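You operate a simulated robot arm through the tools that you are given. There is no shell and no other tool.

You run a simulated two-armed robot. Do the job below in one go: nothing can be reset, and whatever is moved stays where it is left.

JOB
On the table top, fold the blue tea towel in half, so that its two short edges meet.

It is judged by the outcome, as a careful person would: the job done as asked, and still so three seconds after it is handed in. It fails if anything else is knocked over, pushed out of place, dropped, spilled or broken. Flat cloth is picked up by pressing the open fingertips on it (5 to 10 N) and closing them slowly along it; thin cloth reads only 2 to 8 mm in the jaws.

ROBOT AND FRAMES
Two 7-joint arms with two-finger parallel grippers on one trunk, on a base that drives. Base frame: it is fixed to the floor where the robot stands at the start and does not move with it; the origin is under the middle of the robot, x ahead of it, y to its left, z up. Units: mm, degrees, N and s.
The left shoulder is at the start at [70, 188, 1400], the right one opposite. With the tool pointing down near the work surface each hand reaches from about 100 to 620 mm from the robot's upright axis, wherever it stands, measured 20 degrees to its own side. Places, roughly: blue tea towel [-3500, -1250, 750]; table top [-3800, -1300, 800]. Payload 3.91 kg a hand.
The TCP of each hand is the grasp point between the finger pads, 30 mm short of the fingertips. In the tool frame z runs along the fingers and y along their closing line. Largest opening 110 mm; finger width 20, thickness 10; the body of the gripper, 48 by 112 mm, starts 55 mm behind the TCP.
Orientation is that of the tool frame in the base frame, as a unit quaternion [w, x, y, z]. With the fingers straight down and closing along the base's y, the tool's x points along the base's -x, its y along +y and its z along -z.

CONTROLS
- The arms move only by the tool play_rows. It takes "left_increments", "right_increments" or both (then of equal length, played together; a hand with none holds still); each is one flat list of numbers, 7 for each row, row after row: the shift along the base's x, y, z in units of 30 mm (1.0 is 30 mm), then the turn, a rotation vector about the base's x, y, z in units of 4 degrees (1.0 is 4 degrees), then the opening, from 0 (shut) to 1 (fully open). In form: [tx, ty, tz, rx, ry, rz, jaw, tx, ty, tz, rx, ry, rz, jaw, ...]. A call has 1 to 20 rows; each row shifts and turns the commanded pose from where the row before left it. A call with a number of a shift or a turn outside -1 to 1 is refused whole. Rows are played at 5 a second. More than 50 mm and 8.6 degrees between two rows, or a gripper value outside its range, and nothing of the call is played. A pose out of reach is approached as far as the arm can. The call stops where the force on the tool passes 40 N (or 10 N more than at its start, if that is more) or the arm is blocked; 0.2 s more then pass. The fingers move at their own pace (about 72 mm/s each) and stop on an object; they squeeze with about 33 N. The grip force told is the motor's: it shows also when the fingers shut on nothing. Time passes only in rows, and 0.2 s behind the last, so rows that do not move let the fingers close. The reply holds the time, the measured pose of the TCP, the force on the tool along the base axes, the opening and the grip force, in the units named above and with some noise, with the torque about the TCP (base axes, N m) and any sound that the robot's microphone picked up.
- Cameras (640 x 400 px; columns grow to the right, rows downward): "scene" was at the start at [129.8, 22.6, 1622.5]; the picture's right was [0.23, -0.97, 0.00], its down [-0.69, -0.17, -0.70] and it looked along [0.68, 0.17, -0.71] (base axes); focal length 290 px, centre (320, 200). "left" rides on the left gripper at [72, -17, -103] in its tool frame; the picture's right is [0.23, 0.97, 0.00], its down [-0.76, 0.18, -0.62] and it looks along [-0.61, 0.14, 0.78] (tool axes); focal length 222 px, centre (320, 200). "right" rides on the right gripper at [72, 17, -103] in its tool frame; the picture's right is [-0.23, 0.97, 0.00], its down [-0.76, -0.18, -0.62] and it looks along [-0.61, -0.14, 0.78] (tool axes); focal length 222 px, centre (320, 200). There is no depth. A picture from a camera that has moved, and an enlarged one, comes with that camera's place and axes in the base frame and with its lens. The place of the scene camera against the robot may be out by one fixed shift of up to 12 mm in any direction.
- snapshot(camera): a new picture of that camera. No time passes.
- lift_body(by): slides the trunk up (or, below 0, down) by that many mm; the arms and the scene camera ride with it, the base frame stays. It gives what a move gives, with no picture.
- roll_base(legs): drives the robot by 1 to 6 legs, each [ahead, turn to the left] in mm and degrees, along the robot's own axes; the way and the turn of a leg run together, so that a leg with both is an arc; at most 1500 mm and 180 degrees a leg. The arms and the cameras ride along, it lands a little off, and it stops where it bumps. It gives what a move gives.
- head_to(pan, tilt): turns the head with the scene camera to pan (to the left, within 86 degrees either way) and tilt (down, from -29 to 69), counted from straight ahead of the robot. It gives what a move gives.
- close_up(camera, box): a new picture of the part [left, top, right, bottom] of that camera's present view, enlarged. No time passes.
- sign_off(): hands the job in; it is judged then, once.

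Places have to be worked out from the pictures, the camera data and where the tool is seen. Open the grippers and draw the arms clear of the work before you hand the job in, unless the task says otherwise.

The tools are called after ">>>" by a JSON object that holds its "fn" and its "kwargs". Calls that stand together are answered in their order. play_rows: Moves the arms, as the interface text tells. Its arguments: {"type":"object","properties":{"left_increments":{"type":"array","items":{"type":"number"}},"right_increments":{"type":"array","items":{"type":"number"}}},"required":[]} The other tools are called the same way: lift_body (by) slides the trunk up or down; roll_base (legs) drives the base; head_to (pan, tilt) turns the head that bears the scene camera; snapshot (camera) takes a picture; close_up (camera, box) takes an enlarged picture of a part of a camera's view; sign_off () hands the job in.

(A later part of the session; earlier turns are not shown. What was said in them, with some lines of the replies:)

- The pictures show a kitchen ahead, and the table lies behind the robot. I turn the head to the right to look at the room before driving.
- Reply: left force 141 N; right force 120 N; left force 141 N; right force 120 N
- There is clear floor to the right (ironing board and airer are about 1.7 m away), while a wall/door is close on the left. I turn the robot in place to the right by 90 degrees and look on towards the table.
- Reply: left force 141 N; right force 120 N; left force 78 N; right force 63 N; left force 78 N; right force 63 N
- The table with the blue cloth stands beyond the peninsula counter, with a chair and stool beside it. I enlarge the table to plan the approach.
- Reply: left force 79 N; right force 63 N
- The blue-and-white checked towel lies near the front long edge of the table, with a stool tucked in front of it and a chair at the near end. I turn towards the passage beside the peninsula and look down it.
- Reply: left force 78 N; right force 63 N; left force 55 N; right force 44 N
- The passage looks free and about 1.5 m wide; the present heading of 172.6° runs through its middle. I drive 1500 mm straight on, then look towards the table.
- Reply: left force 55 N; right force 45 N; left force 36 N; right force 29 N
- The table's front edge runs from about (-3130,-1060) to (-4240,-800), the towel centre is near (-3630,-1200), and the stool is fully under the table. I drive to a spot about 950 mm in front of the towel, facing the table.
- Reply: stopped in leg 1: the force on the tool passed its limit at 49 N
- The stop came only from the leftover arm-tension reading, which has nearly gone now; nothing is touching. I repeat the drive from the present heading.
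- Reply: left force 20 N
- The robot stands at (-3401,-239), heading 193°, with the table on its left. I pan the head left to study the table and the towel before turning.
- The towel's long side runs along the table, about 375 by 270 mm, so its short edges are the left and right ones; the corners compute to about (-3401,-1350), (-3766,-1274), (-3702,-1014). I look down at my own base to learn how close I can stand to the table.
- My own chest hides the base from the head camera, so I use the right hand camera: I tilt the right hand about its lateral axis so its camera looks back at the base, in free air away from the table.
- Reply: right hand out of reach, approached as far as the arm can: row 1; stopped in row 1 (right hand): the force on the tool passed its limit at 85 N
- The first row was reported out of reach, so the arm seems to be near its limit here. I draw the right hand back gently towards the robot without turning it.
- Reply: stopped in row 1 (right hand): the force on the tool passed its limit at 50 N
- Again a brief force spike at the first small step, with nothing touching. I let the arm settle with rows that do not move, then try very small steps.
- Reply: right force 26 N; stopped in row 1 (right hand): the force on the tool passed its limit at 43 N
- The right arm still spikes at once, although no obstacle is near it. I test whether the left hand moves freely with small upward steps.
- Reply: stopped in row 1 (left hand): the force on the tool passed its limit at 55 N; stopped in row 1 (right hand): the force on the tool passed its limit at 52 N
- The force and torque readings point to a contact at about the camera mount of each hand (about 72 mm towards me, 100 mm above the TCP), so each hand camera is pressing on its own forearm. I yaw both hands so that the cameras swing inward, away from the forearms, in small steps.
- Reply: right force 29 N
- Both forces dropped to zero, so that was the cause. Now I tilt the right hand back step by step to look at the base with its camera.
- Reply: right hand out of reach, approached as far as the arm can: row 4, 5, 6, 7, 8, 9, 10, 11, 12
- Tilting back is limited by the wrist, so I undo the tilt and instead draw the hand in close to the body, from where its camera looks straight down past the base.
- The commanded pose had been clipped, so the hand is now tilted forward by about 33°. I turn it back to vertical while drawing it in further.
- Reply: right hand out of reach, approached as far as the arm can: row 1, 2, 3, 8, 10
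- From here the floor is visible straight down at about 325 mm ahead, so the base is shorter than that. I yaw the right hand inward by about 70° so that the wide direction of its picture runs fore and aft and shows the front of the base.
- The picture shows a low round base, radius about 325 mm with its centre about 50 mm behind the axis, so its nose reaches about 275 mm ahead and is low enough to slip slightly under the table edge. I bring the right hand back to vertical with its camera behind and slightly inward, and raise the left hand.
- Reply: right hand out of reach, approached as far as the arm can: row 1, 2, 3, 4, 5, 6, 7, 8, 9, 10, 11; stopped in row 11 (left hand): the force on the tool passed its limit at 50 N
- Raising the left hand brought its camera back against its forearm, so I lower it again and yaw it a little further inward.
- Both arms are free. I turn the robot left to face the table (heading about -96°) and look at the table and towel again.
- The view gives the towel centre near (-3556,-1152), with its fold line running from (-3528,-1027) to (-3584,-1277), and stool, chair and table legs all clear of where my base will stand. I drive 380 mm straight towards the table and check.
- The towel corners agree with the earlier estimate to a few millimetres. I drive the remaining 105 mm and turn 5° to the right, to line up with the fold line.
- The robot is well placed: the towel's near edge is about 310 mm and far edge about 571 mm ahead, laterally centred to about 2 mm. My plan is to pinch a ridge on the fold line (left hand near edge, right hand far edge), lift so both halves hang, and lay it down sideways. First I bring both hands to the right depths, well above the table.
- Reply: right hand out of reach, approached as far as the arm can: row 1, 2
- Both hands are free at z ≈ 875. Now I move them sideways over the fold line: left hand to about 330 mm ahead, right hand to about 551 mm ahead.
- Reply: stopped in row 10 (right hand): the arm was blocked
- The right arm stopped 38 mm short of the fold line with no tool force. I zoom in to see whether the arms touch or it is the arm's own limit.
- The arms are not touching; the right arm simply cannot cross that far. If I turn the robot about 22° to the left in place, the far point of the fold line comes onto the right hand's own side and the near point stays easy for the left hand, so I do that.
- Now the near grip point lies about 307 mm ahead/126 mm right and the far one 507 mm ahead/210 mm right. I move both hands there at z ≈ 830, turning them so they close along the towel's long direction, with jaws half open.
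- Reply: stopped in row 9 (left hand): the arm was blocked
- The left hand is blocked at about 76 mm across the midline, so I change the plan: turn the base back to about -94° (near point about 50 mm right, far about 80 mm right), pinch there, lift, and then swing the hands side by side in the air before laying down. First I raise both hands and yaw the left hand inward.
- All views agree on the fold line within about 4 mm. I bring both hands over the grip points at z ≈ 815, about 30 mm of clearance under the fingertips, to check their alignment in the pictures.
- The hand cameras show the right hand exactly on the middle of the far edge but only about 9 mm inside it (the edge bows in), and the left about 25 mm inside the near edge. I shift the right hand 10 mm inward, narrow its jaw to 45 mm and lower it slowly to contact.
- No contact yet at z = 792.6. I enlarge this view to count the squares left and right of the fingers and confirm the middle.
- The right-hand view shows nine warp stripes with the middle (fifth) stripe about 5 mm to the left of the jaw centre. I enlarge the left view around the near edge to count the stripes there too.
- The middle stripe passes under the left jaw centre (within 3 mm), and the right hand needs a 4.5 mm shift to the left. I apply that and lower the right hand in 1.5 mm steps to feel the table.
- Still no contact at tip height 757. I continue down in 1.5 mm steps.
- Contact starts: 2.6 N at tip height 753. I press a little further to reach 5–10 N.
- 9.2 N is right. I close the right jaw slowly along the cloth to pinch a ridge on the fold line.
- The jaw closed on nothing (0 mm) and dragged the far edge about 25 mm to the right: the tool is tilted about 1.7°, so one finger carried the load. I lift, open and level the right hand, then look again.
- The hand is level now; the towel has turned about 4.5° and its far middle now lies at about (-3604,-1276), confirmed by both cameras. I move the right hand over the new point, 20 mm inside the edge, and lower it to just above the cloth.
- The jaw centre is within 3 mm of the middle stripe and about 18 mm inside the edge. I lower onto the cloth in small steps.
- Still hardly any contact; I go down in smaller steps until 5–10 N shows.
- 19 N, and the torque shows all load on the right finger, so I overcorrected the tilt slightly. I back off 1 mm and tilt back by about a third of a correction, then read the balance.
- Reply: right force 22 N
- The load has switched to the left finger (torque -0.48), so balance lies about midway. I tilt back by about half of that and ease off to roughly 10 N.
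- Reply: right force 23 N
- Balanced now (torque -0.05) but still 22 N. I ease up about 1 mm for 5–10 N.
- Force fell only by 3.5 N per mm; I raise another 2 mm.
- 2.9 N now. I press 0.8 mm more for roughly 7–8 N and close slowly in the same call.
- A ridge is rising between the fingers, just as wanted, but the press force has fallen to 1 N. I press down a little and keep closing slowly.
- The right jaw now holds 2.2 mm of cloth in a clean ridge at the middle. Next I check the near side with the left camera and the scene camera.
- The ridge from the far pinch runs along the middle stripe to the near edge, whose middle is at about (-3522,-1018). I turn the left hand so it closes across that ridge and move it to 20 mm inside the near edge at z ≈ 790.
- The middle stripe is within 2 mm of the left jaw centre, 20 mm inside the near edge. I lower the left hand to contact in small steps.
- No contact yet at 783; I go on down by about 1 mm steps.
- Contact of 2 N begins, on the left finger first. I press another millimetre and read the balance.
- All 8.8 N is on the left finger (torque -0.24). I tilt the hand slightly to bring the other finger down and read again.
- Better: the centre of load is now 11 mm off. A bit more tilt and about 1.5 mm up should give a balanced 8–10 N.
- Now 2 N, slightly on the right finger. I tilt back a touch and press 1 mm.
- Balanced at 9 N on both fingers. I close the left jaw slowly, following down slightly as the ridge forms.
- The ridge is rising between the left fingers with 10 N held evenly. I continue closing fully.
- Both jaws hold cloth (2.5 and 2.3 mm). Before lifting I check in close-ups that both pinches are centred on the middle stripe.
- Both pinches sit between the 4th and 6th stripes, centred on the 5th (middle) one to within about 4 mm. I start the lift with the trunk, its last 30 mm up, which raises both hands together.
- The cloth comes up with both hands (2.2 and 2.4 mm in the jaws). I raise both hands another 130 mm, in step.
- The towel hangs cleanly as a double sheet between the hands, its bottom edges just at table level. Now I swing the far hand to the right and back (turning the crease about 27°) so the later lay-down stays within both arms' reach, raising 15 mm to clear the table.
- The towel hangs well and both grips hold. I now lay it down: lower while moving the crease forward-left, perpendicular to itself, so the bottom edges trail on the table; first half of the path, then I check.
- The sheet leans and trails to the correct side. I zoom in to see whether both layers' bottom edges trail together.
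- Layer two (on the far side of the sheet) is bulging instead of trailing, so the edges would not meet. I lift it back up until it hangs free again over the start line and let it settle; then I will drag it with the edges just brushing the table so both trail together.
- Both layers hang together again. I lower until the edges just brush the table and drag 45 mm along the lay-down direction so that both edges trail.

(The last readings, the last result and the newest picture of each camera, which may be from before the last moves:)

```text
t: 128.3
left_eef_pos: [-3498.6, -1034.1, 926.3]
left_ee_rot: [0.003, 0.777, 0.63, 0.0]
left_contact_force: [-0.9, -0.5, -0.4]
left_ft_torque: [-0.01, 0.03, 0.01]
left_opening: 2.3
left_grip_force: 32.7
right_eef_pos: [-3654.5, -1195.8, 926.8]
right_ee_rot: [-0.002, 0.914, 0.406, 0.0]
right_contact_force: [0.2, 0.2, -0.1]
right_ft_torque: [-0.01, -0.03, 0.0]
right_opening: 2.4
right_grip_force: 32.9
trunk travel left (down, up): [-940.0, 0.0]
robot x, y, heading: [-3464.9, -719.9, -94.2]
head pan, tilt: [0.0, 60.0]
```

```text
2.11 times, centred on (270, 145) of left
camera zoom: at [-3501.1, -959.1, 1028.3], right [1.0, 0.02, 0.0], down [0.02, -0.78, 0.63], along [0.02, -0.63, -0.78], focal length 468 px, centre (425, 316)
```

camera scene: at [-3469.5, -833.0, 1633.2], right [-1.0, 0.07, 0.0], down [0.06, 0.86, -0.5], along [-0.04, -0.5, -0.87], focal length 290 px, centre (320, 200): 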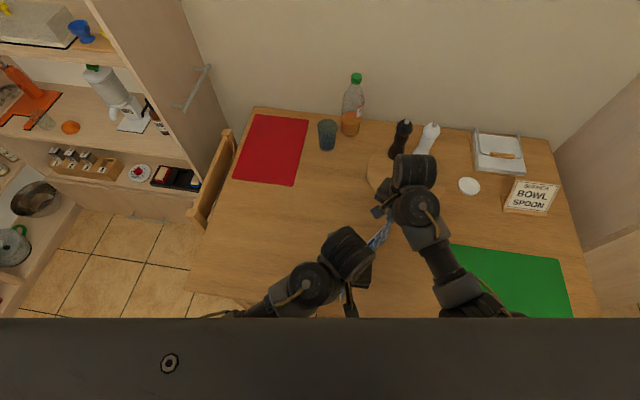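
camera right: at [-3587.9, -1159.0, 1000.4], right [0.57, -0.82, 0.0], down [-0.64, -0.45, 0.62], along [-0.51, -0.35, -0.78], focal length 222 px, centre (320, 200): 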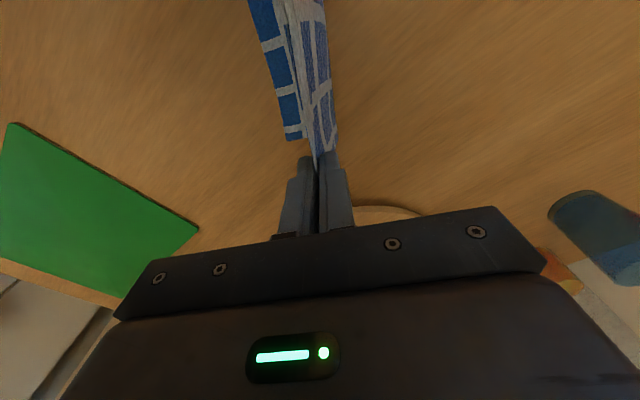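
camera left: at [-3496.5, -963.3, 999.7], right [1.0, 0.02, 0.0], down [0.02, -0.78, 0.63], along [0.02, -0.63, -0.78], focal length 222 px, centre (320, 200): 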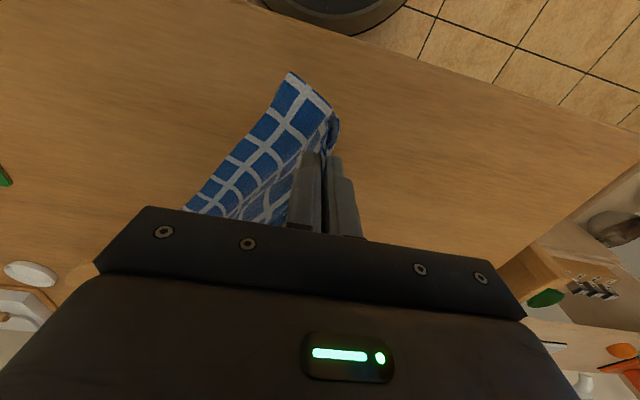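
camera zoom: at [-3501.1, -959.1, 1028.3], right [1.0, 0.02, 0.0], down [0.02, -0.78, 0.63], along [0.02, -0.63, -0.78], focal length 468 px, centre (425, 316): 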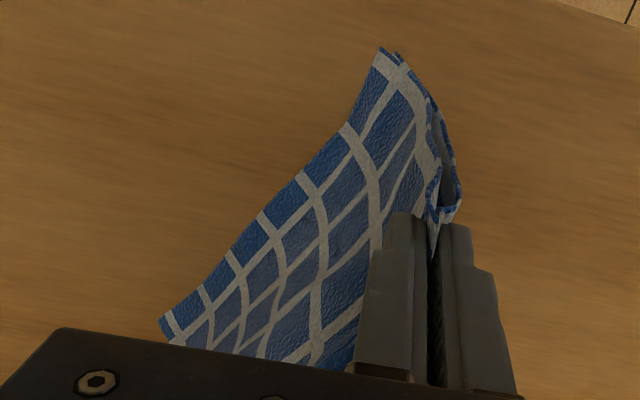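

Both edges now trail together to the correct side. I continue along an arc that keeps the sheet almost taut: forward-left with gradually faster lowering.

>>> {"fn": "play_rows", "kwargs": {"left_increments": [0.241, -0.23, -0.1, 0, 0, 0, 0, 0.241, -0.23, -0.133, 0, 0, 0, 0, 0.241, -0.23, -0.167, 0, 0, 0, 0, 0.241, -0.23, -0.2, 0, 0, 0, 0, 0.241, -0.23, -0.233, 0, 0, 0, 0, 0.241, -0.23, -0.267, 0, 0, 0, 0, 0.217, -0.207, -0.3, 0, 0, 0, 0, 0.217, -0.207, -0.333, 0, 0, 0, 0, 0, 0, 0, 0, 0, 0, 0], "right_increments": [0.241, -0.23, -0.1, 0, 0, 0, 0, 0.241, -0.23, -0.133, 0, 0, 0, 0, 0.241, -0.23, -0.167, 0, 0, 0, 0, 0.241, -0.23, -0.2, 0, 0, 0, 0, 0.241, -0.23, -0.233, 0, 0, 0, 0, 0.241, -0.23, -0.267, 0, 0, 0, 0, 0.217, -0.207, -0.3, 0, 0, 0, 0, 0.217, -0.207, -0.333, 0, 0, 0, 0, 0, 0, 0, 0, 0, 0, 0]}}

>>> {"fn": "close_up", "kwargs": {"camera": "right", "box": [180, 0, 380, 200]}}

>>> {"fn": "close_up", "kwargs": {"camera": "left", "box": [100, 0, 400, 240]}}

>>> {"fn": "close_up", "kwargs": {"camera": "scene", "box": [250, 170, 450, 310]}}

```text
t: 130.3
left_eef_pos: [-3441.8, -1087.5, 871.2]
left_ee_rot: [0.002, 0.776, 0.631, -0.001]
left_contact_force: [-2.5, -1.7, -0.1]
left_ft_torque: [-0.02, 0.02, 0.02]
left_opening: 2.4
left_grip_force: 32.5
right_eef_pos: [-3598.3, -1250.8, 876.4]
right_ee_rot: [-0.001, 0.914, 0.406, 0.0]
right_contact_force: [1.6, 1.3, -0.1]
right_ft_torque: [0.07, -0.05, 0.03]
right_opening: 2.5
right_grip_force: 32.9
trunk travel left (down, up): [-940.0, 0.0]
robot x, y, heading: [-3456.7, -722.4, -94.1]
head pan, tilt: [0.0, 60.0]
```

```text
2.00 times, centred on (280, 100) of right
camera zoom: at [-3535.4, -1208.7, 980.3], right [0.57, -0.82, 0.0], down [-0.64, -0.45, 0.62], along [-0.51, -0.35, -0.78], focal length 444 px, centre (400, 400)
```

zoom: 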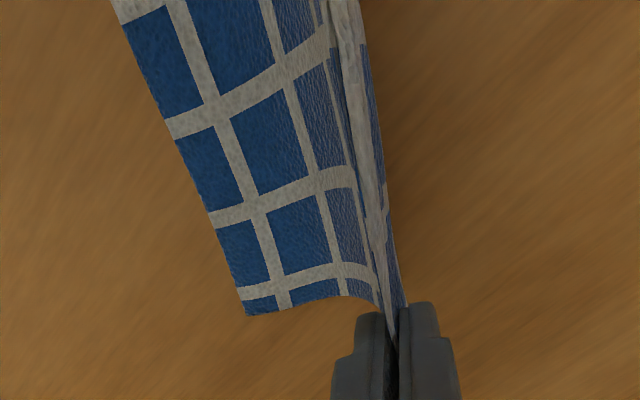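

```text
1.67 times, centred on (250, 120) of left
camera zoom: at [-3443.6, -1012.8, 975.5], right [1.0, 0.02, 0.0], down [0.02, -0.78, 0.63], along [0.02, -0.63, -0.78], focal length 370 px, centre (437, 333)
```

zoom: 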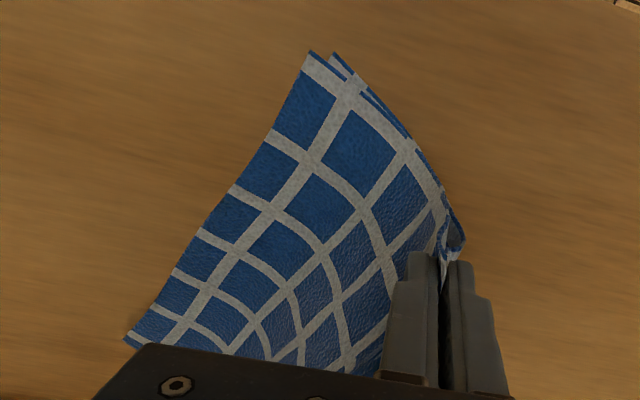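

```text
2.86 times, centred on (350, 240) of scene
camera zoom: at [-3469.3, -833.4, 1633.2], right [-1.0, 0.07, 0.0], down [0.06, 0.86, -0.5], along [-0.04, -0.5, -0.87], focal length 830 px, centre (234, 86)
```

zoom: 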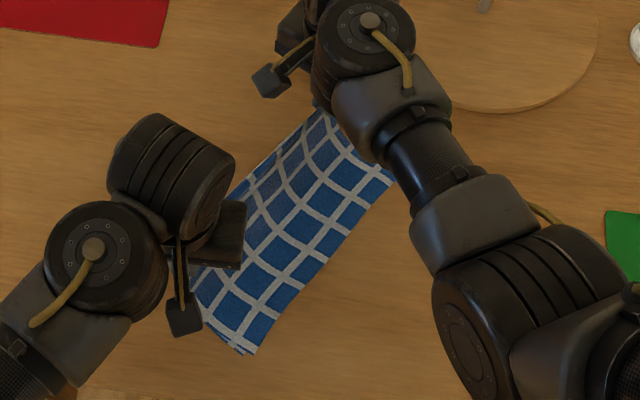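

Both layers lie together with their edges almost coincident. I finish the arc, bringing the crease down to just above the table, with a short drag at the end to pull the layers flat.

>>> {"fn": "play_rows", "kwargs": {"left_increments": [0.193, -0.184, -0.4, 0, 0, 0, 0, 0.193, -0.184, -0.467, 0, 0, 0, 0, 0.169, -0.161, -0.533, 0, 0, 0, 0, 0.145, -0.138, -0.567, 0, 0, 0, 0, 0.145, -0.138, -0.5, 0, 0, 0, 0, 0.145, -0.138, -0.333, 0, 0, 0, 0, 0.145, -0.138, 0, 0, 0, 0, 0, 0.1, -0.095, 0, 0, 0, 0, 0, 0, 0, 0, 0, 0, 0, 0], "right_increments": [0.193, -0.184, -0.433, 0, 0, 0, 0, 0.193, -0.184, -0.5, 0, 0, 0, 0, 0.169, -0.161, -0.567, 0, 0, 0, 0, 0.145, -0.138, -0.6, 0, 0, 0, 0, 0.145, -0.138, -0.533, 0, 0, 0, 0, 0.145, -0.138, -0.333, 0, 0, 0, 0, 0.145, -0.138, 0, 0, 0, 0, 0, 0.1, -0.095, 0, 0, 0, 0, 0, 0, 0, 0, 0, 0, 0, 0]}}

>>> {"fn": "snapshot", "kwargs": {"camera": "scene"}}

>>> {"fn": "snapshot", "kwargs": {"camera": "right"}}

>>> {"fn": "snapshot", "kwargs": {"camera": "left"}}

```text
t: 132.3
left_eef_pos: [-3407.1, -1124.8, 789.5]
left_ee_rot: [0.002, 0.776, 0.631, -0.001]
left_contact_force: [-0.8, 0.3, 0.6]
left_ft_torque: [0.01, 0.01, 0.04]
left_opening: 2.3
left_grip_force: 32.6
right_eef_pos: [-3564.0, -1272.6, 795.2]
right_ee_rot: [-0.001, 0.914, 0.405, 0.001]
right_contact_force: [-0.2, -0.3, 0.5]
right_ft_torque: [-0.01, 0.0, 0.0]
right_opening: 2.5
right_grip_force: 32.9
right hand out of reach, approached as far as the arm can: row 6, 8
trunk travel left (down, up): [-940.0, 0.0]
robot x, y, heading: [-3461.1, -720.3, -94.1]
head pan, tilt: [0.0, 60.0]
```

```text
taken
camera scene: at [-3469.2, -833.2, 1633.2], right [-1.0, 0.07, 0.0], down [0.06, 0.86, -0.5], along [-0.04, -0.5, -0.87], focal length 290 px, centre (320, 200)
```

scene: 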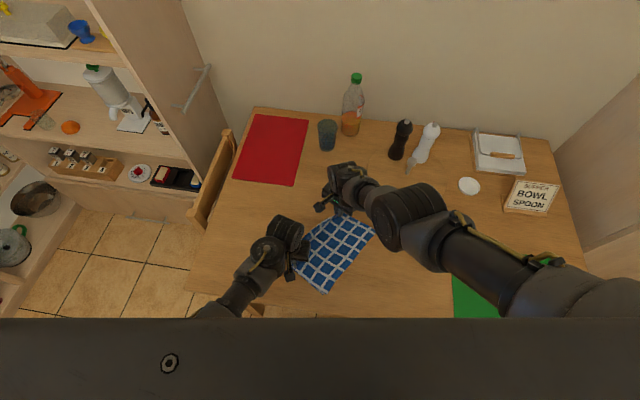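

```text
taken
camera right: at [-3502.1, -1230.5, 898.2], right [0.57, -0.82, 0.0], down [-0.64, -0.45, 0.62], along [-0.51, -0.35, -0.78], focal length 222 px, centre (320, 200)
```

right: 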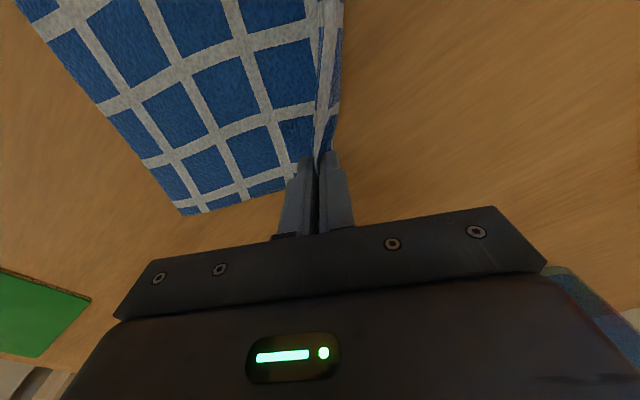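

```text
taken
camera left: at [-3409.0, -1048.8, 892.4], right [1.0, 0.02, 0.0], down [0.02, -0.78, 0.63], along [0.02, -0.63, -0.78], focal length 222 px, centre (320, 200)
```

left: 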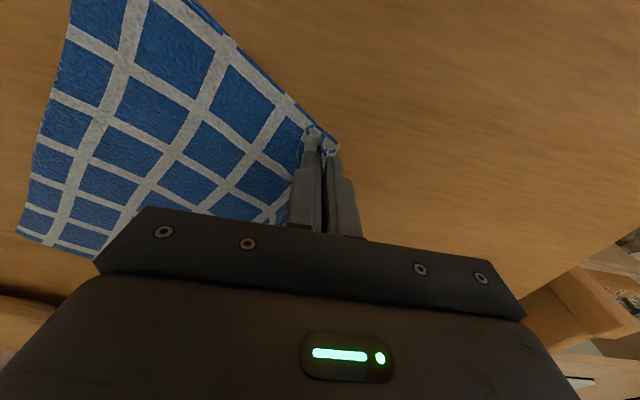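

The towel lies folded with the crease still standing as a small ridge in the jaws. I zoom in on the free edges before releasing.

>>> {"fn": "close_up", "kwargs": {"camera": "scene", "box": [270, 190, 410, 310]}}

>>> {"fn": "close_up", "kwargs": {"camera": "left", "box": [0, 0, 360, 270]}}

>>> {"fn": "close_up", "kwargs": {"camera": "right", "box": [0, 0, 360, 270]}}

```text
3.33 times, centred on (340, 250) of scene
camera zoom: at [-3469.2, -833.2, 1633.2], right [-1.0, 0.07, 0.0], down [0.06, 0.86, -0.5], along [-0.04, -0.5, -0.87], focal length 968 px, centre (253, 33)
```

zoom: 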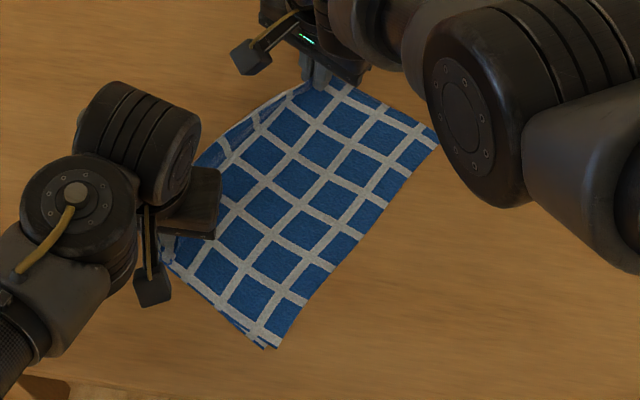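

```text
1.48 times, centred on (180, 135) of left
camera zoom: at [-3409.0, -1048.8, 892.4], right [1.0, 0.02, 0.0], down [0.02, -0.78, 0.63], along [0.02, -0.63, -0.78], focal length 329 px, centre (527, 296)
```

zoom: 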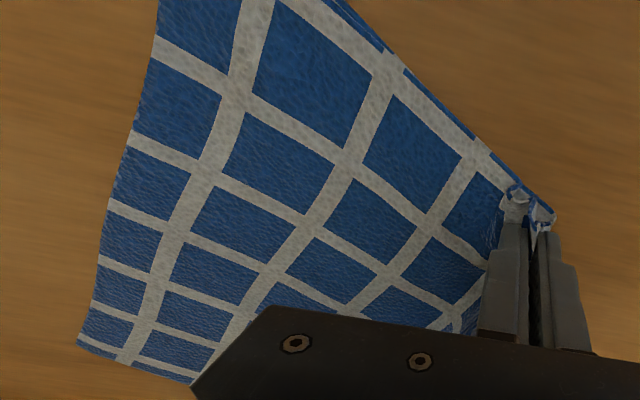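

```text
1.48 times, centred on (180, 135) of right
camera zoom: at [-3502.1, -1230.5, 898.2], right [0.57, -0.82, 0.0], down [-0.64, -0.45, 0.62], along [-0.51, -0.35, -0.78], focal length 329 px, centre (527, 296)
```

zoom: 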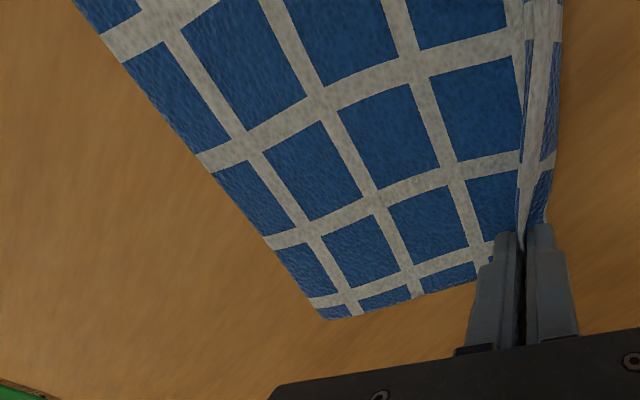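

The top layer lies flat and the short edges look nearly coincident; the lower layer may still have a few millimetres of slack. Turning the base 3° to the left drags the crease another ~20 mm and pulls both layers taut before release.

>>> {"fn": "roll_base", "kwargs": {"legs": [[0, 3]]}}

>>> {"fn": "close_up", "kwargs": {"camera": "scene", "box": [260, 190, 420, 310]}}

>>> {"fn": "close_up", "kwargs": {"camera": "left", "box": [0, 0, 360, 270]}}

>>> {"fn": "close_up", "kwargs": {"camera": "right", "box": [0, 0, 360, 270]}}

```text
t: 133.1
left_eef_pos: [-3387.0, -1121.3, 789.5]
left_ee_rot: [0.003, 0.759, 0.651, 0.001]
left_contact_force: [0.0, 0.4, 0.2]
left_ft_torque: [0.0, -0.01, 0.02]
left_opening: 2.7
left_grip_force: 32.9
right_eef_pos: [-3537.2, -1278.8, 794.3]
right_ee_rot: [0.0, 0.903, 0.429, 0.001]
right_contact_force: [0.3, -0.5, 0.3]
right_ft_torque: [0.02, -0.03, -0.01]
right_opening: 2.5
right_grip_force: 33.0
trunk travel left (down, up): [-940.0, 0.0]
robot x, y, heading: [-3459.8, -721.2, -91.4]
head pan, tilt: [0.0, 60.0]
```

```text
3.33 times, centred on (340, 250) of scene
camera zoom: at [-3465.2, -833.8, 1633.2], right [-1.0, 0.02, 0.0], down [0.02, 0.87, -0.5], along [-0.01, -0.5, -0.87], focal length 968 px, centre (253, 33)
```

zoom: 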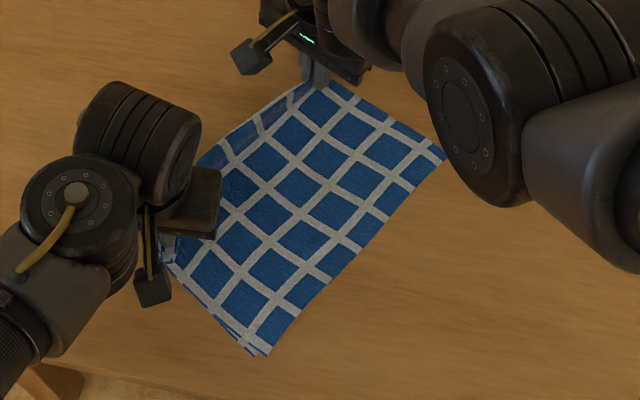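

```text
1.48 times, centred on (180, 135) of left
camera zoom: at [-3393.5, -1045.7, 892.6], right [1.0, 0.07, 0.0], down [0.06, -0.78, 0.63], along [0.05, -0.62, -0.78], focal length 329 px, centre (527, 296)
```

zoom: 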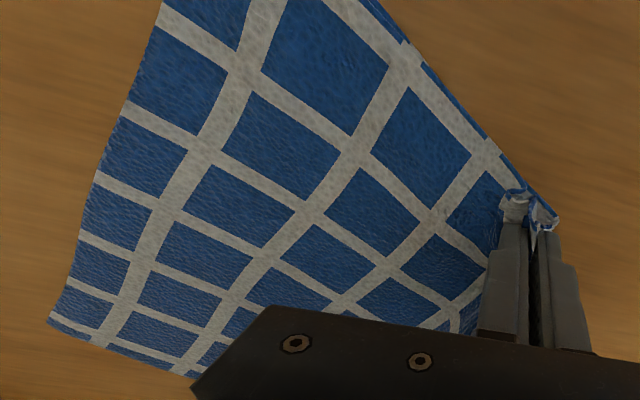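

```text
1.48 times, centred on (180, 135) of right
camera zoom: at [-3477.0, -1232.3, 898.2], right [0.61, -0.79, 0.0], down [-0.62, -0.48, 0.62], along [-0.49, -0.38, -0.78], focal length 329 px, centre (527, 296)
```

zoom: 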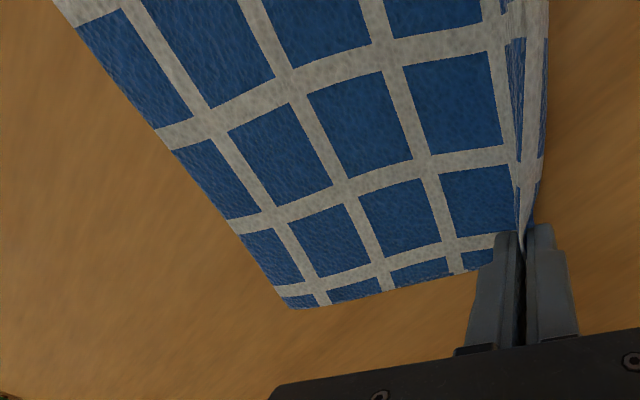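

Both layers look taut and flat, with the edges coincident as far as visible. I open both jaws slowly and then rise straight up.

>>> {"fn": "play_rows", "kwargs": {"left_increments": [0, 0, -0.05, 0, 0, 0, 0.0, 0, 0, 0, 0, 0, 0, 0.06, 0, 0, 0, 0, 0, 0, 0.12, 0, 0, 0, 0, 0, 0, 0.18, 0, 0, 0, 0, 0, 0, 0.24, 0, 0, 0.2, 0, 0, 0, 0.24, 0, 0, 0.3, 0, 0, 0, 0.24, 0, 0, 0.4, 0, 0, 0, 0.24, 0, 0, 0.4, 0, 0, 0, 0.24, 0, 0, 0.4, 0, 0, 0, 0.24], "right_increments": [0, 0, -0.05, 0, 0, 0, 0.0, 0, 0, 0, 0, 0, 0, 0.06, 0, 0, 0, 0, 0, 0, 0.12, 0, 0, 0, 0, 0, 0, 0.18, 0, 0, 0, 0, 0, 0, 0.24, 0, 0, 0.2, 0, 0, 0, 0.24, 0, 0, 0.3, 0, 0, 0, 0.24, 0, 0, 0.4, 0, 0, 0, 0.24, 0, 0, 0.4, 0, 0, 0, 0.24, 0, 0, 0.4, 0, 0, 0, 0.24]}}

>>> {"fn": "snapshot", "kwargs": {"camera": "left"}}

>>> {"fn": "snapshot", "kwargs": {"camera": "right"}}

>>> {"fn": "close_up", "kwargs": {"camera": "scene", "box": [260, 190, 420, 310]}}

```text
t: 135.3
left_eef_pos: [-3387.0, -1120.8, 838.5]
left_ee_rot: [0.003, 0.76, 0.65, -0.001]
left_contact_force: [0.2, 0.4, -0.6]
left_ft_torque: [-0.06, -0.02, 0.0]
left_opening: 26.6
left_grip_force: 0.0
right_eef_pos: [-3537.7, -1279.1, 843.8]
right_ee_rot: [-0.001, 0.903, 0.43, 0.0]
right_contact_force: [-0.7, 0.4, -0.2]
right_ft_torque: [0.04, 0.0, 0.01]
right_opening: 26.4
right_grip_force: 0.0
trunk travel left (down, up): [-940.0, 0.0]
robot x, y, heading: [-3457.2, -722.4, -91.1]
head pan, tilt: [0.0, 60.0]
```

```text
taken
camera left: at [-3392.8, -1045.6, 942.2], right [1.0, 0.07, 0.0], down [0.06, -0.78, 0.63], along [0.05, -0.63, -0.78], focal length 222 px, centre (320, 200)
```

left: 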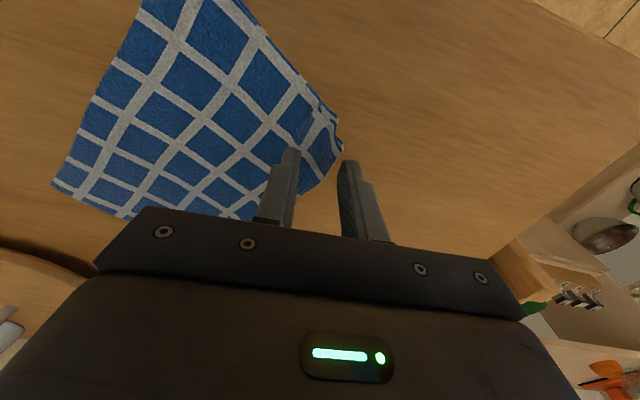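

```text
taken
camera right: at [-3477.1, -1233.4, 948.4], right [0.61, -0.79, 0.0], down [-0.62, -0.48, 0.62], along [-0.49, -0.38, -0.78], focal length 222 px, centre (320, 200)
```

right: 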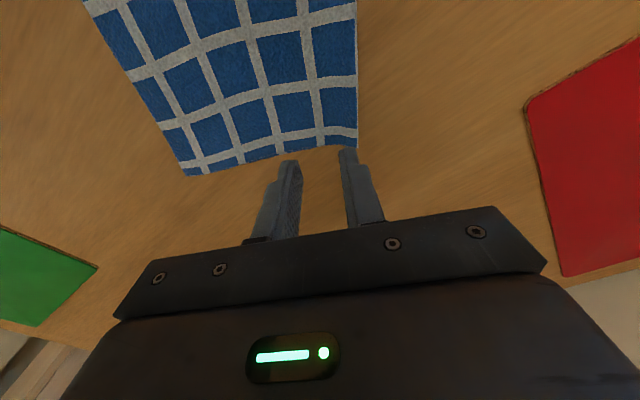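

```text
3.33 times, centred on (340, 250) of scene
camera zoom: at [-3463.1, -833.5, 1633.1], right [-1.0, 0.02, 0.0], down [0.02, 0.87, -0.5], along [-0.01, -0.5, -0.87], focal length 968 px, centre (253, 33)
```

zoom: 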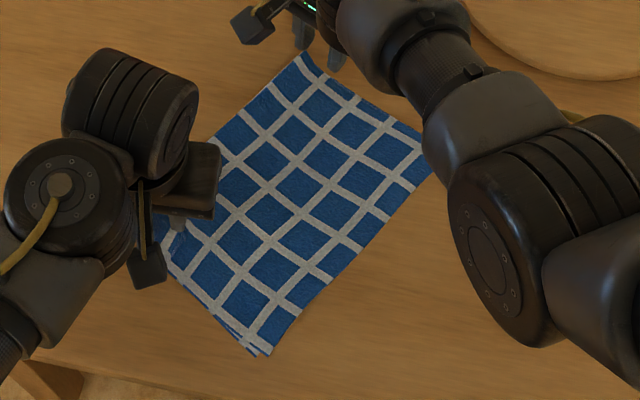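

The towel is released and lies folded. I raise and withdraw both hands to the sides so that the result can be seen.

>>> {"fn": "play_rows", "kwargs": {"left_increments": [0, 0, 0.5, 0, 0, 0, 0.24, 0, 0, 0.5, 0, 0, 0, 0.24, 0, 0, 0.5, 0, 0, 0, 0.3, 0.5, 0.2, 0.2, 0, 0, 0.4, 0.4, 0.6, 0.25, 0, 0, 0, 0.4, 0.5, 0.6, 0.25, 0, 0, 0, 0.4, 0.5, 0.6, 0.25, 0, 0, 0, 0.4, 0.5, 0.6, 0.25, 0, 0, 0, 0.4, 0.5, 0.6, 0.25, 0, 0, 0, 0.4, 0.5, 0.6, 0.25, 0, 0, 0, 0.4, 0.5], "right_increments": [0, 0, 0.5, 0, 0, 0, 0.24, 0, 0, 0.5, 0, 0, 0, 0.24, 0, 0, 0.5, 0, 0, 0, 0.3, -0.5, 0.3, 0, 0, 0, 0, 0.4, -0.7, 0.4, 0, 0, 0, 0, 0.5, -0.7, 0.4, 0, 0, 0, 0, 0.5, -0.7, 0.4, 0, 0, 0, 0, 0.5, -0.7, 0.4, 0, 0, 0, 0, 0.5, -0.7, 0.4, 0, 0, 0, 0, 0.5, -0.7, 0.4, 0, 0, 0, 0, 0.5]}}

>>> {"fn": "snapshot", "kwargs": {"camera": "scene"}}

>>> {"fn": "close_up", "kwargs": {"camera": "scene", "box": [260, 190, 420, 310]}}

```text
t: 137.5
left_eef_pos: [-3266.1, -1066.4, 889.5]
left_ee_rot: [0.003, 0.693, 0.721, -0.001]
left_contact_force: [0.2, 0.8, -0.3]
left_ft_torque: [-0.03, -0.02, -0.03]
left_opening: 55.0
left_grip_force: 0.0
right_eef_pos: [-3679.2, -1195.5, 889.6]
right_ee_rot: [-0.001, 0.903, 0.429, 0.0]
right_contact_force: [0.5, 0.1, -0.1]
right_ft_torque: [-0.01, -0.01, -0.01]
right_opening: 55.0
right_grip_force: 0.1
trunk travel left (down, up): [-940.0, 0.0]
robot x, y, heading: [-3460.5, -720.1, -91.1]
head pan, tilt: [0.0, 60.0]
```

```text
taken
camera scene: at [-3463.3, -832.2, 1633.3], right [-1.0, 0.02, 0.0], down [0.02, 0.87, -0.5], along [-0.01, -0.5, -0.87], focal length 290 px, centre (320, 200)
```

scene: 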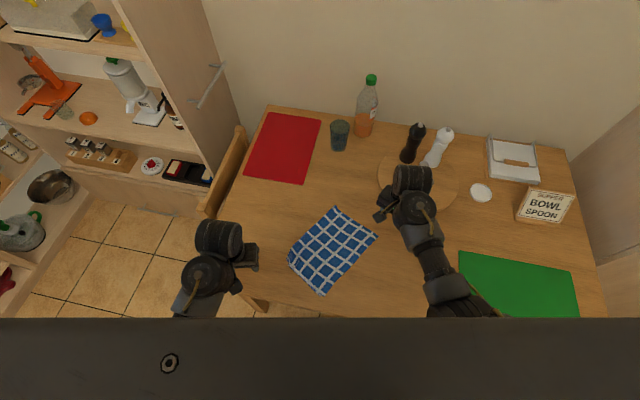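

```text
3.33 times, centred on (340, 250) of scene
camera zoom: at [-3463.3, -832.2, 1633.3], right [-1.0, 0.02, 0.0], down [0.02, 0.87, -0.5], along [-0.01, -0.5, -0.87], focal length 968 px, centre (253, 33)
```

zoom: 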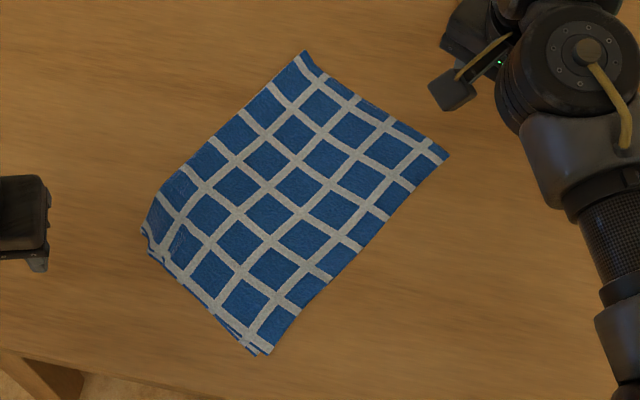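

The towel is neatly folded in half. I enlarge the free corners to judge how well the two short edges meet.

>>> {"fn": "close_up", "kwargs": {"camera": "scene", "box": [300, 270, 350, 305]}}

>>> {"fn": "close_up", "kwargs": {"camera": "scene", "box": [345, 215, 395, 250]}}

>>> {"fn": "snapshot", "kwargs": {"camera": "right"}}

```text
11.43 times, centred on (325, 288) of scene
camera zoom: at [-3463.3, -832.2, 1633.3], right [-1.0, 0.02, 0.0], down [0.02, 0.87, -0.5], along [-0.01, -0.5, -0.87], focal length 3320 px, centre (263, -800)
```

zoom: 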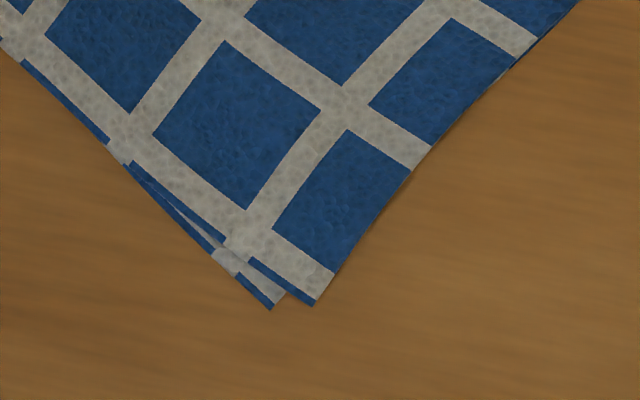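

```text
11.43 times, centred on (370, 232) of scene
camera zoom: at [-3463.3, -832.2, 1633.3], right [-1.0, 0.02, 0.0], down [0.02, 0.87, -0.5], along [-0.01, -0.5, -0.87], focal length 3320 px, centre (-251, -171)
```

zoom: 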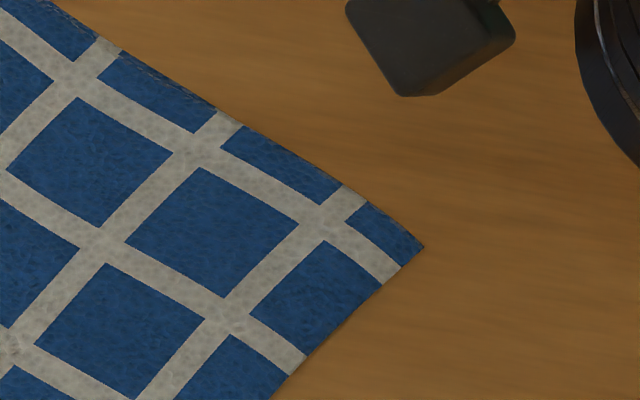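

```text
taken
camera right: at [-3618.5, -1149.8, 993.0], right [0.61, -0.79, 0.0], down [-0.62, -0.48, 0.62], along [-0.49, -0.38, -0.78], focal length 222 px, centre (320, 200)
```

right: 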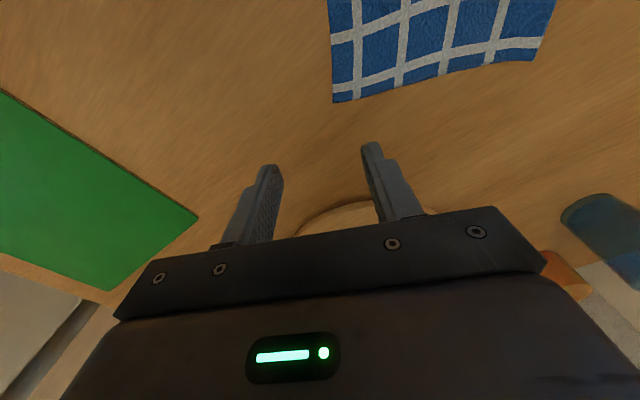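

The near corners are within about 7 mm along the fold direction and 9 mm sideways, so the edges meet well; the near end of the crease looks slightly rumpled. I zoom in there.

>>> {"fn": "close_up", "kwargs": {"camera": "scene", "box": [280, 225, 330, 275]}}

>>> {"fn": "snapshot", "kwargs": {"camera": "left"}}

```text
8.00 times, centred on (305, 250) of scene
camera zoom: at [-3463.3, -832.2, 1633.3], right [-1.0, 0.02, 0.0], down [0.02, 0.87, -0.5], along [-0.01, -0.5, -0.87], focal length 2324 px, centre (440, -200)
```

zoom: 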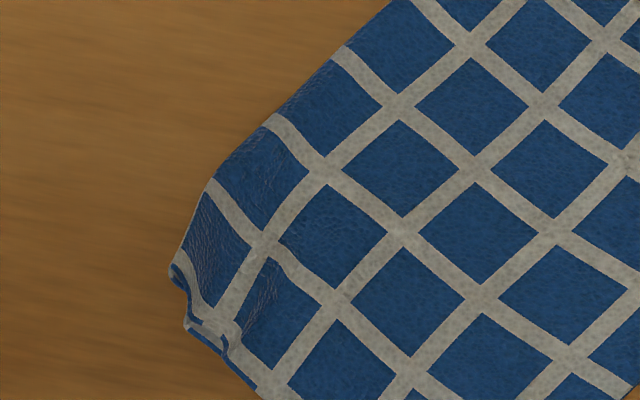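

```text
taken
camera left: at [-3286.7, -994.8, 993.5], right [0.96, 0.27, 0.0], down [0.21, -0.75, 0.63], along [0.17, -0.6, -0.78], focal length 222 px, centre (320, 200)
```

left: 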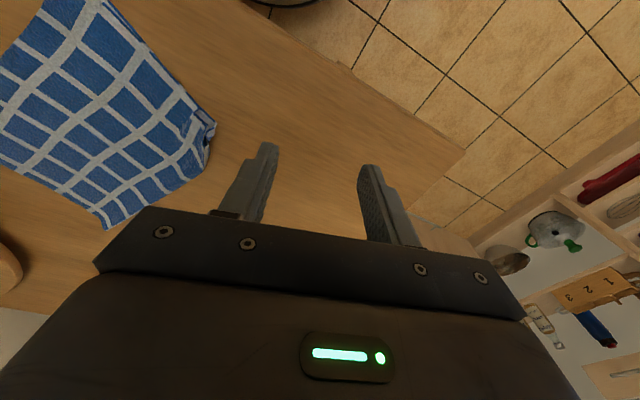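

The rumple is only a small tuck at the near end of the crease. I check the far free corner and the short edge closely with the right camera.

>>> {"fn": "close_up", "kwargs": {"camera": "right", "box": [310, 0, 570, 130]}}

>>> {"fn": "close_up", "kwargs": {"camera": "scene", "box": [325, 235, 385, 295]}}

```text
2.46 times, centred on (440, 65) of right
camera zoom: at [-3618.5, -1149.8, 993.0], right [0.61, -0.79, 0.0], down [-0.62, -0.48, 0.62], along [-0.49, -0.38, -0.78], focal length 547 px, centre (25, 532)
```

zoom: 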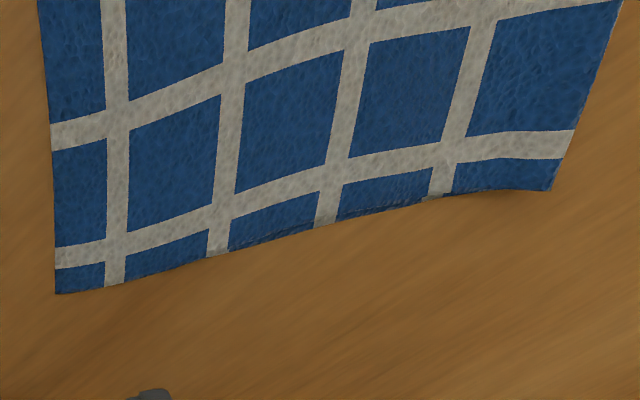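

```text
6.67 times, centred on (355, 265) of scene
camera zoom: at [-3463.3, -832.2, 1633.3], right [-1.0, 0.02, 0.0], down [0.02, 0.87, -0.5], along [-0.01, -0.5, -0.87], focal length 1937 px, centre (87, -233)
```

zoom: 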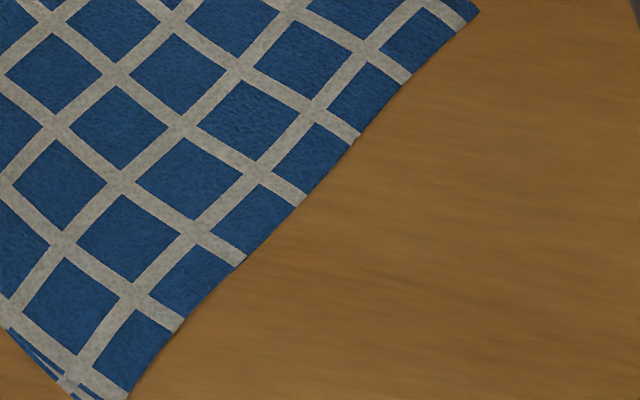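

I look closer at the far long edge to see where the lower layer ends.

>>> {"fn": "close_up", "kwargs": {"camera": "right", "box": [325, 70, 425, 130]}}

>>> {"fn": "close_up", "kwargs": {"camera": "scene", "box": [350, 215, 390, 250]}}

```text
6.40 times, centred on (375, 100) of right
camera zoom: at [-3618.5, -1149.8, 993.0], right [0.61, -0.79, 0.0], down [-0.62, -0.48, 0.62], along [-0.49, -0.38, -0.78], focal length 1422 px, centre (-32, 840)
```

zoom: 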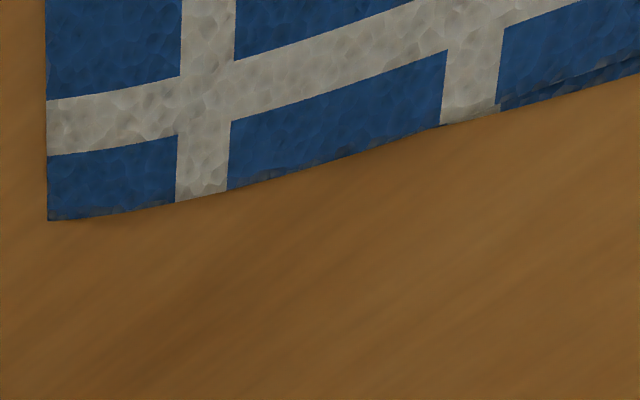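

```text
11.43 times, centred on (370, 232) of scene
camera zoom: at [-3463.3, -832.2, 1633.3], right [-1.0, 0.02, 0.0], down [0.02, 0.87, -0.5], along [-0.01, -0.5, -0.87], focal length 3320 px, centre (-251, -171)
```

zoom: 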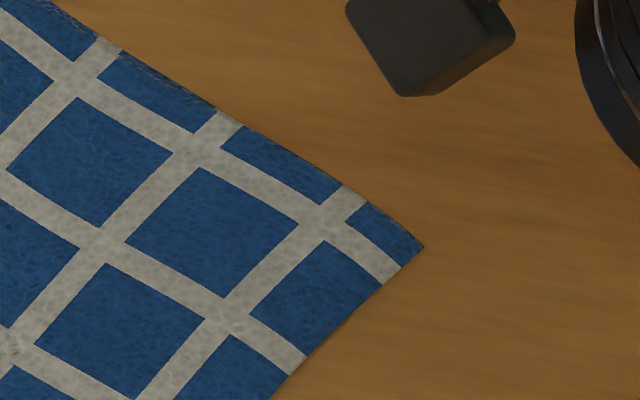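

The edges meet within several millimetres along the whole short side, and nothing else on the table has moved. I open both jaws and back the robot 400 mm away from the table so the arms are clear.

>>> {"fn": "play_rows", "kwargs": {"left_increments": [0, 0, 0, 0, 0, 0.3, 1, 0, 0, 0, 0, 0, 0.3, 1, 0, 0, 0, 0, 0, 0, 1], "right_increments": [0, 0, 0, 0, 0, 0, 1, 0, 0, 0, 0, 0, 0, 1, 0, 0, 0, 0, 0, 0, 1]}}

>>> {"fn": "roll_base", "kwargs": {"legs": [[-400, 0]]}}

>>> {"fn": "head_to", "kwargs": {"pan": 0, "tilt": 42}}

>>> {"fn": "snapshot", "kwargs": {"camera": "scene"}}

>>> {"fn": "close_up", "kwargs": {"camera": "scene", "box": [260, 170, 420, 290]}}

```text
t: 138.3
left_eef_pos: [-3265.4, -1069.2, 889.2]
left_ee_rot: [0.002, 0.677, 0.736, -0.001]
left_contact_force: [-0.3, 1.3, -0.4]
left_ft_torque: [-0.03, 0.01, 0.01]
left_opening: 110.4
left_grip_force: 0.0
right_eef_pos: [-3677.8, -1196.4, 888.8]
right_ee_rot: [-0.002, 0.903, 0.43, 0.0]
right_contact_force: [0.0, 0.0, 0.1]
right_ft_torque: [0.01, -0.04, 0.01]
right_opening: 110.1
right_grip_force: 0.1
trunk travel left (down, up): [-940.0, 0.0]
robot x, y, heading: [-3460.2, -720.4, -91.0]
head pan, tilt: [0.0, 60.0]
```

```text
t: 140.8
left_eef_pos: [-3254.2, -667.8, 889.6]
left_ee_rot: [0.002, 0.674, 0.738, 0.0]
left_contact_force: [-0.4, 0.5, 0.5]
left_ft_torque: [0.0, -0.01, 0.02]
left_opening: 110.0
left_grip_force: 0.1
right_eef_pos: [-3667.4, -797.6, 889.3]
right_ee_rot: [-0.001, 0.902, 0.432, 0.0]
right_contact_force: [0.8, -1.2, 0.9]
right_ft_torque: [-0.02, -0.01, 0.03]
right_opening: 109.9
right_grip_force: 0.1
trunk travel left (down, up): [-940.0, 0.0]
robot x, y, heading: [-3453.9, -317.3, -90.8]
head pan, tilt: [0.0, 60.0]
```

```text
t: 141.7
left_eef_pos: [-3254.4, -666.3, 889.1]
left_ee_rot: [0.002, 0.675, 0.738, -0.001]
left_contact_force: [-0.2, -0.6, 0.6]
left_ft_torque: [0.01, 0.02, 0.02]
left_opening: 110.1
left_grip_force: 0.0
right_eef_pos: [-3667.1, -796.0, 888.9]
right_ee_rot: [-0.001, 0.901, 0.433, 0.001]
right_contact_force: [-0.4, 0.1, -0.4]
right_ft_torque: [0.04, 0.02, 0.0]
right_opening: 110.0
right_grip_force: 0.0
trunk travel left (down, up): [-940.0, 0.0]
robot x, y, heading: [-3453.7, -316.8, -91.0]
head pan, tilt: [0.0, 42.0]
```

```text
taken
camera scene: at [-3454.6, -448.2, 1656.9], right [-1.0, 0.02, 0.0], down [0.01, 0.67, -0.74], along [-0.01, -0.74, -0.67], focal length 290 px, centre (320, 200)
```

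scene: 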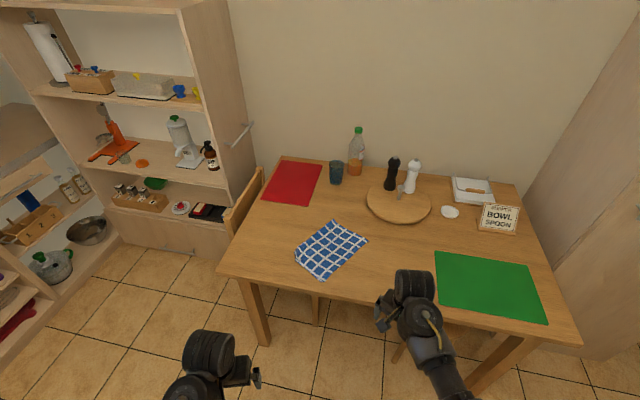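

```text
3.33 times, centred on (340, 230) of scene
camera zoom: at [-3454.6, -448.2, 1656.9], right [-1.0, 0.02, 0.0], down [0.01, 0.67, -0.74], along [-0.01, -0.74, -0.67], focal length 968 px, centre (253, 100)
```

zoom: 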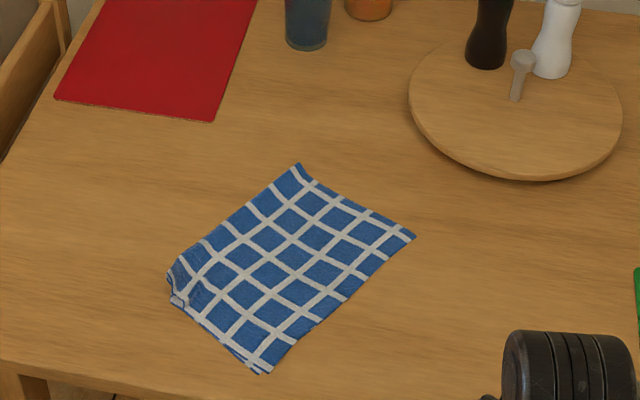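

The towel lies flat on the table, folded in half with its short edges meeting. All other objects stand where they were, and both arms are open and clear, so I hand the job in.

>>> {"fn": "sign_off", "kwargs": {}}

```text
The job is handed in.
```

I folded the blue tea towel in half on the table top, and its two short edges meet. I handed the job in once.

- **Fit of the edges:** At the near corner the lower layer sits about 7 mm short of the top one and about 9 mm to the side. At the far corner the lower layer is hidden under the top one, so I couldn't measure the fit there. There is also a small tuck at the near end of the crease, which I left alone rather than risk shifting the edges.
- **Position:** The towel now lies turned about 30 degrees from how it started, a little to the left of its old place.
- **Other objects:** In the last picture nothing else had moved or tipped over: the mats, bottle, glass, board, mills, chair and stool were all where they had been.
- **Robot:** Both grippers are open, and the robot stands about 400 mm back from where it folded the towel.
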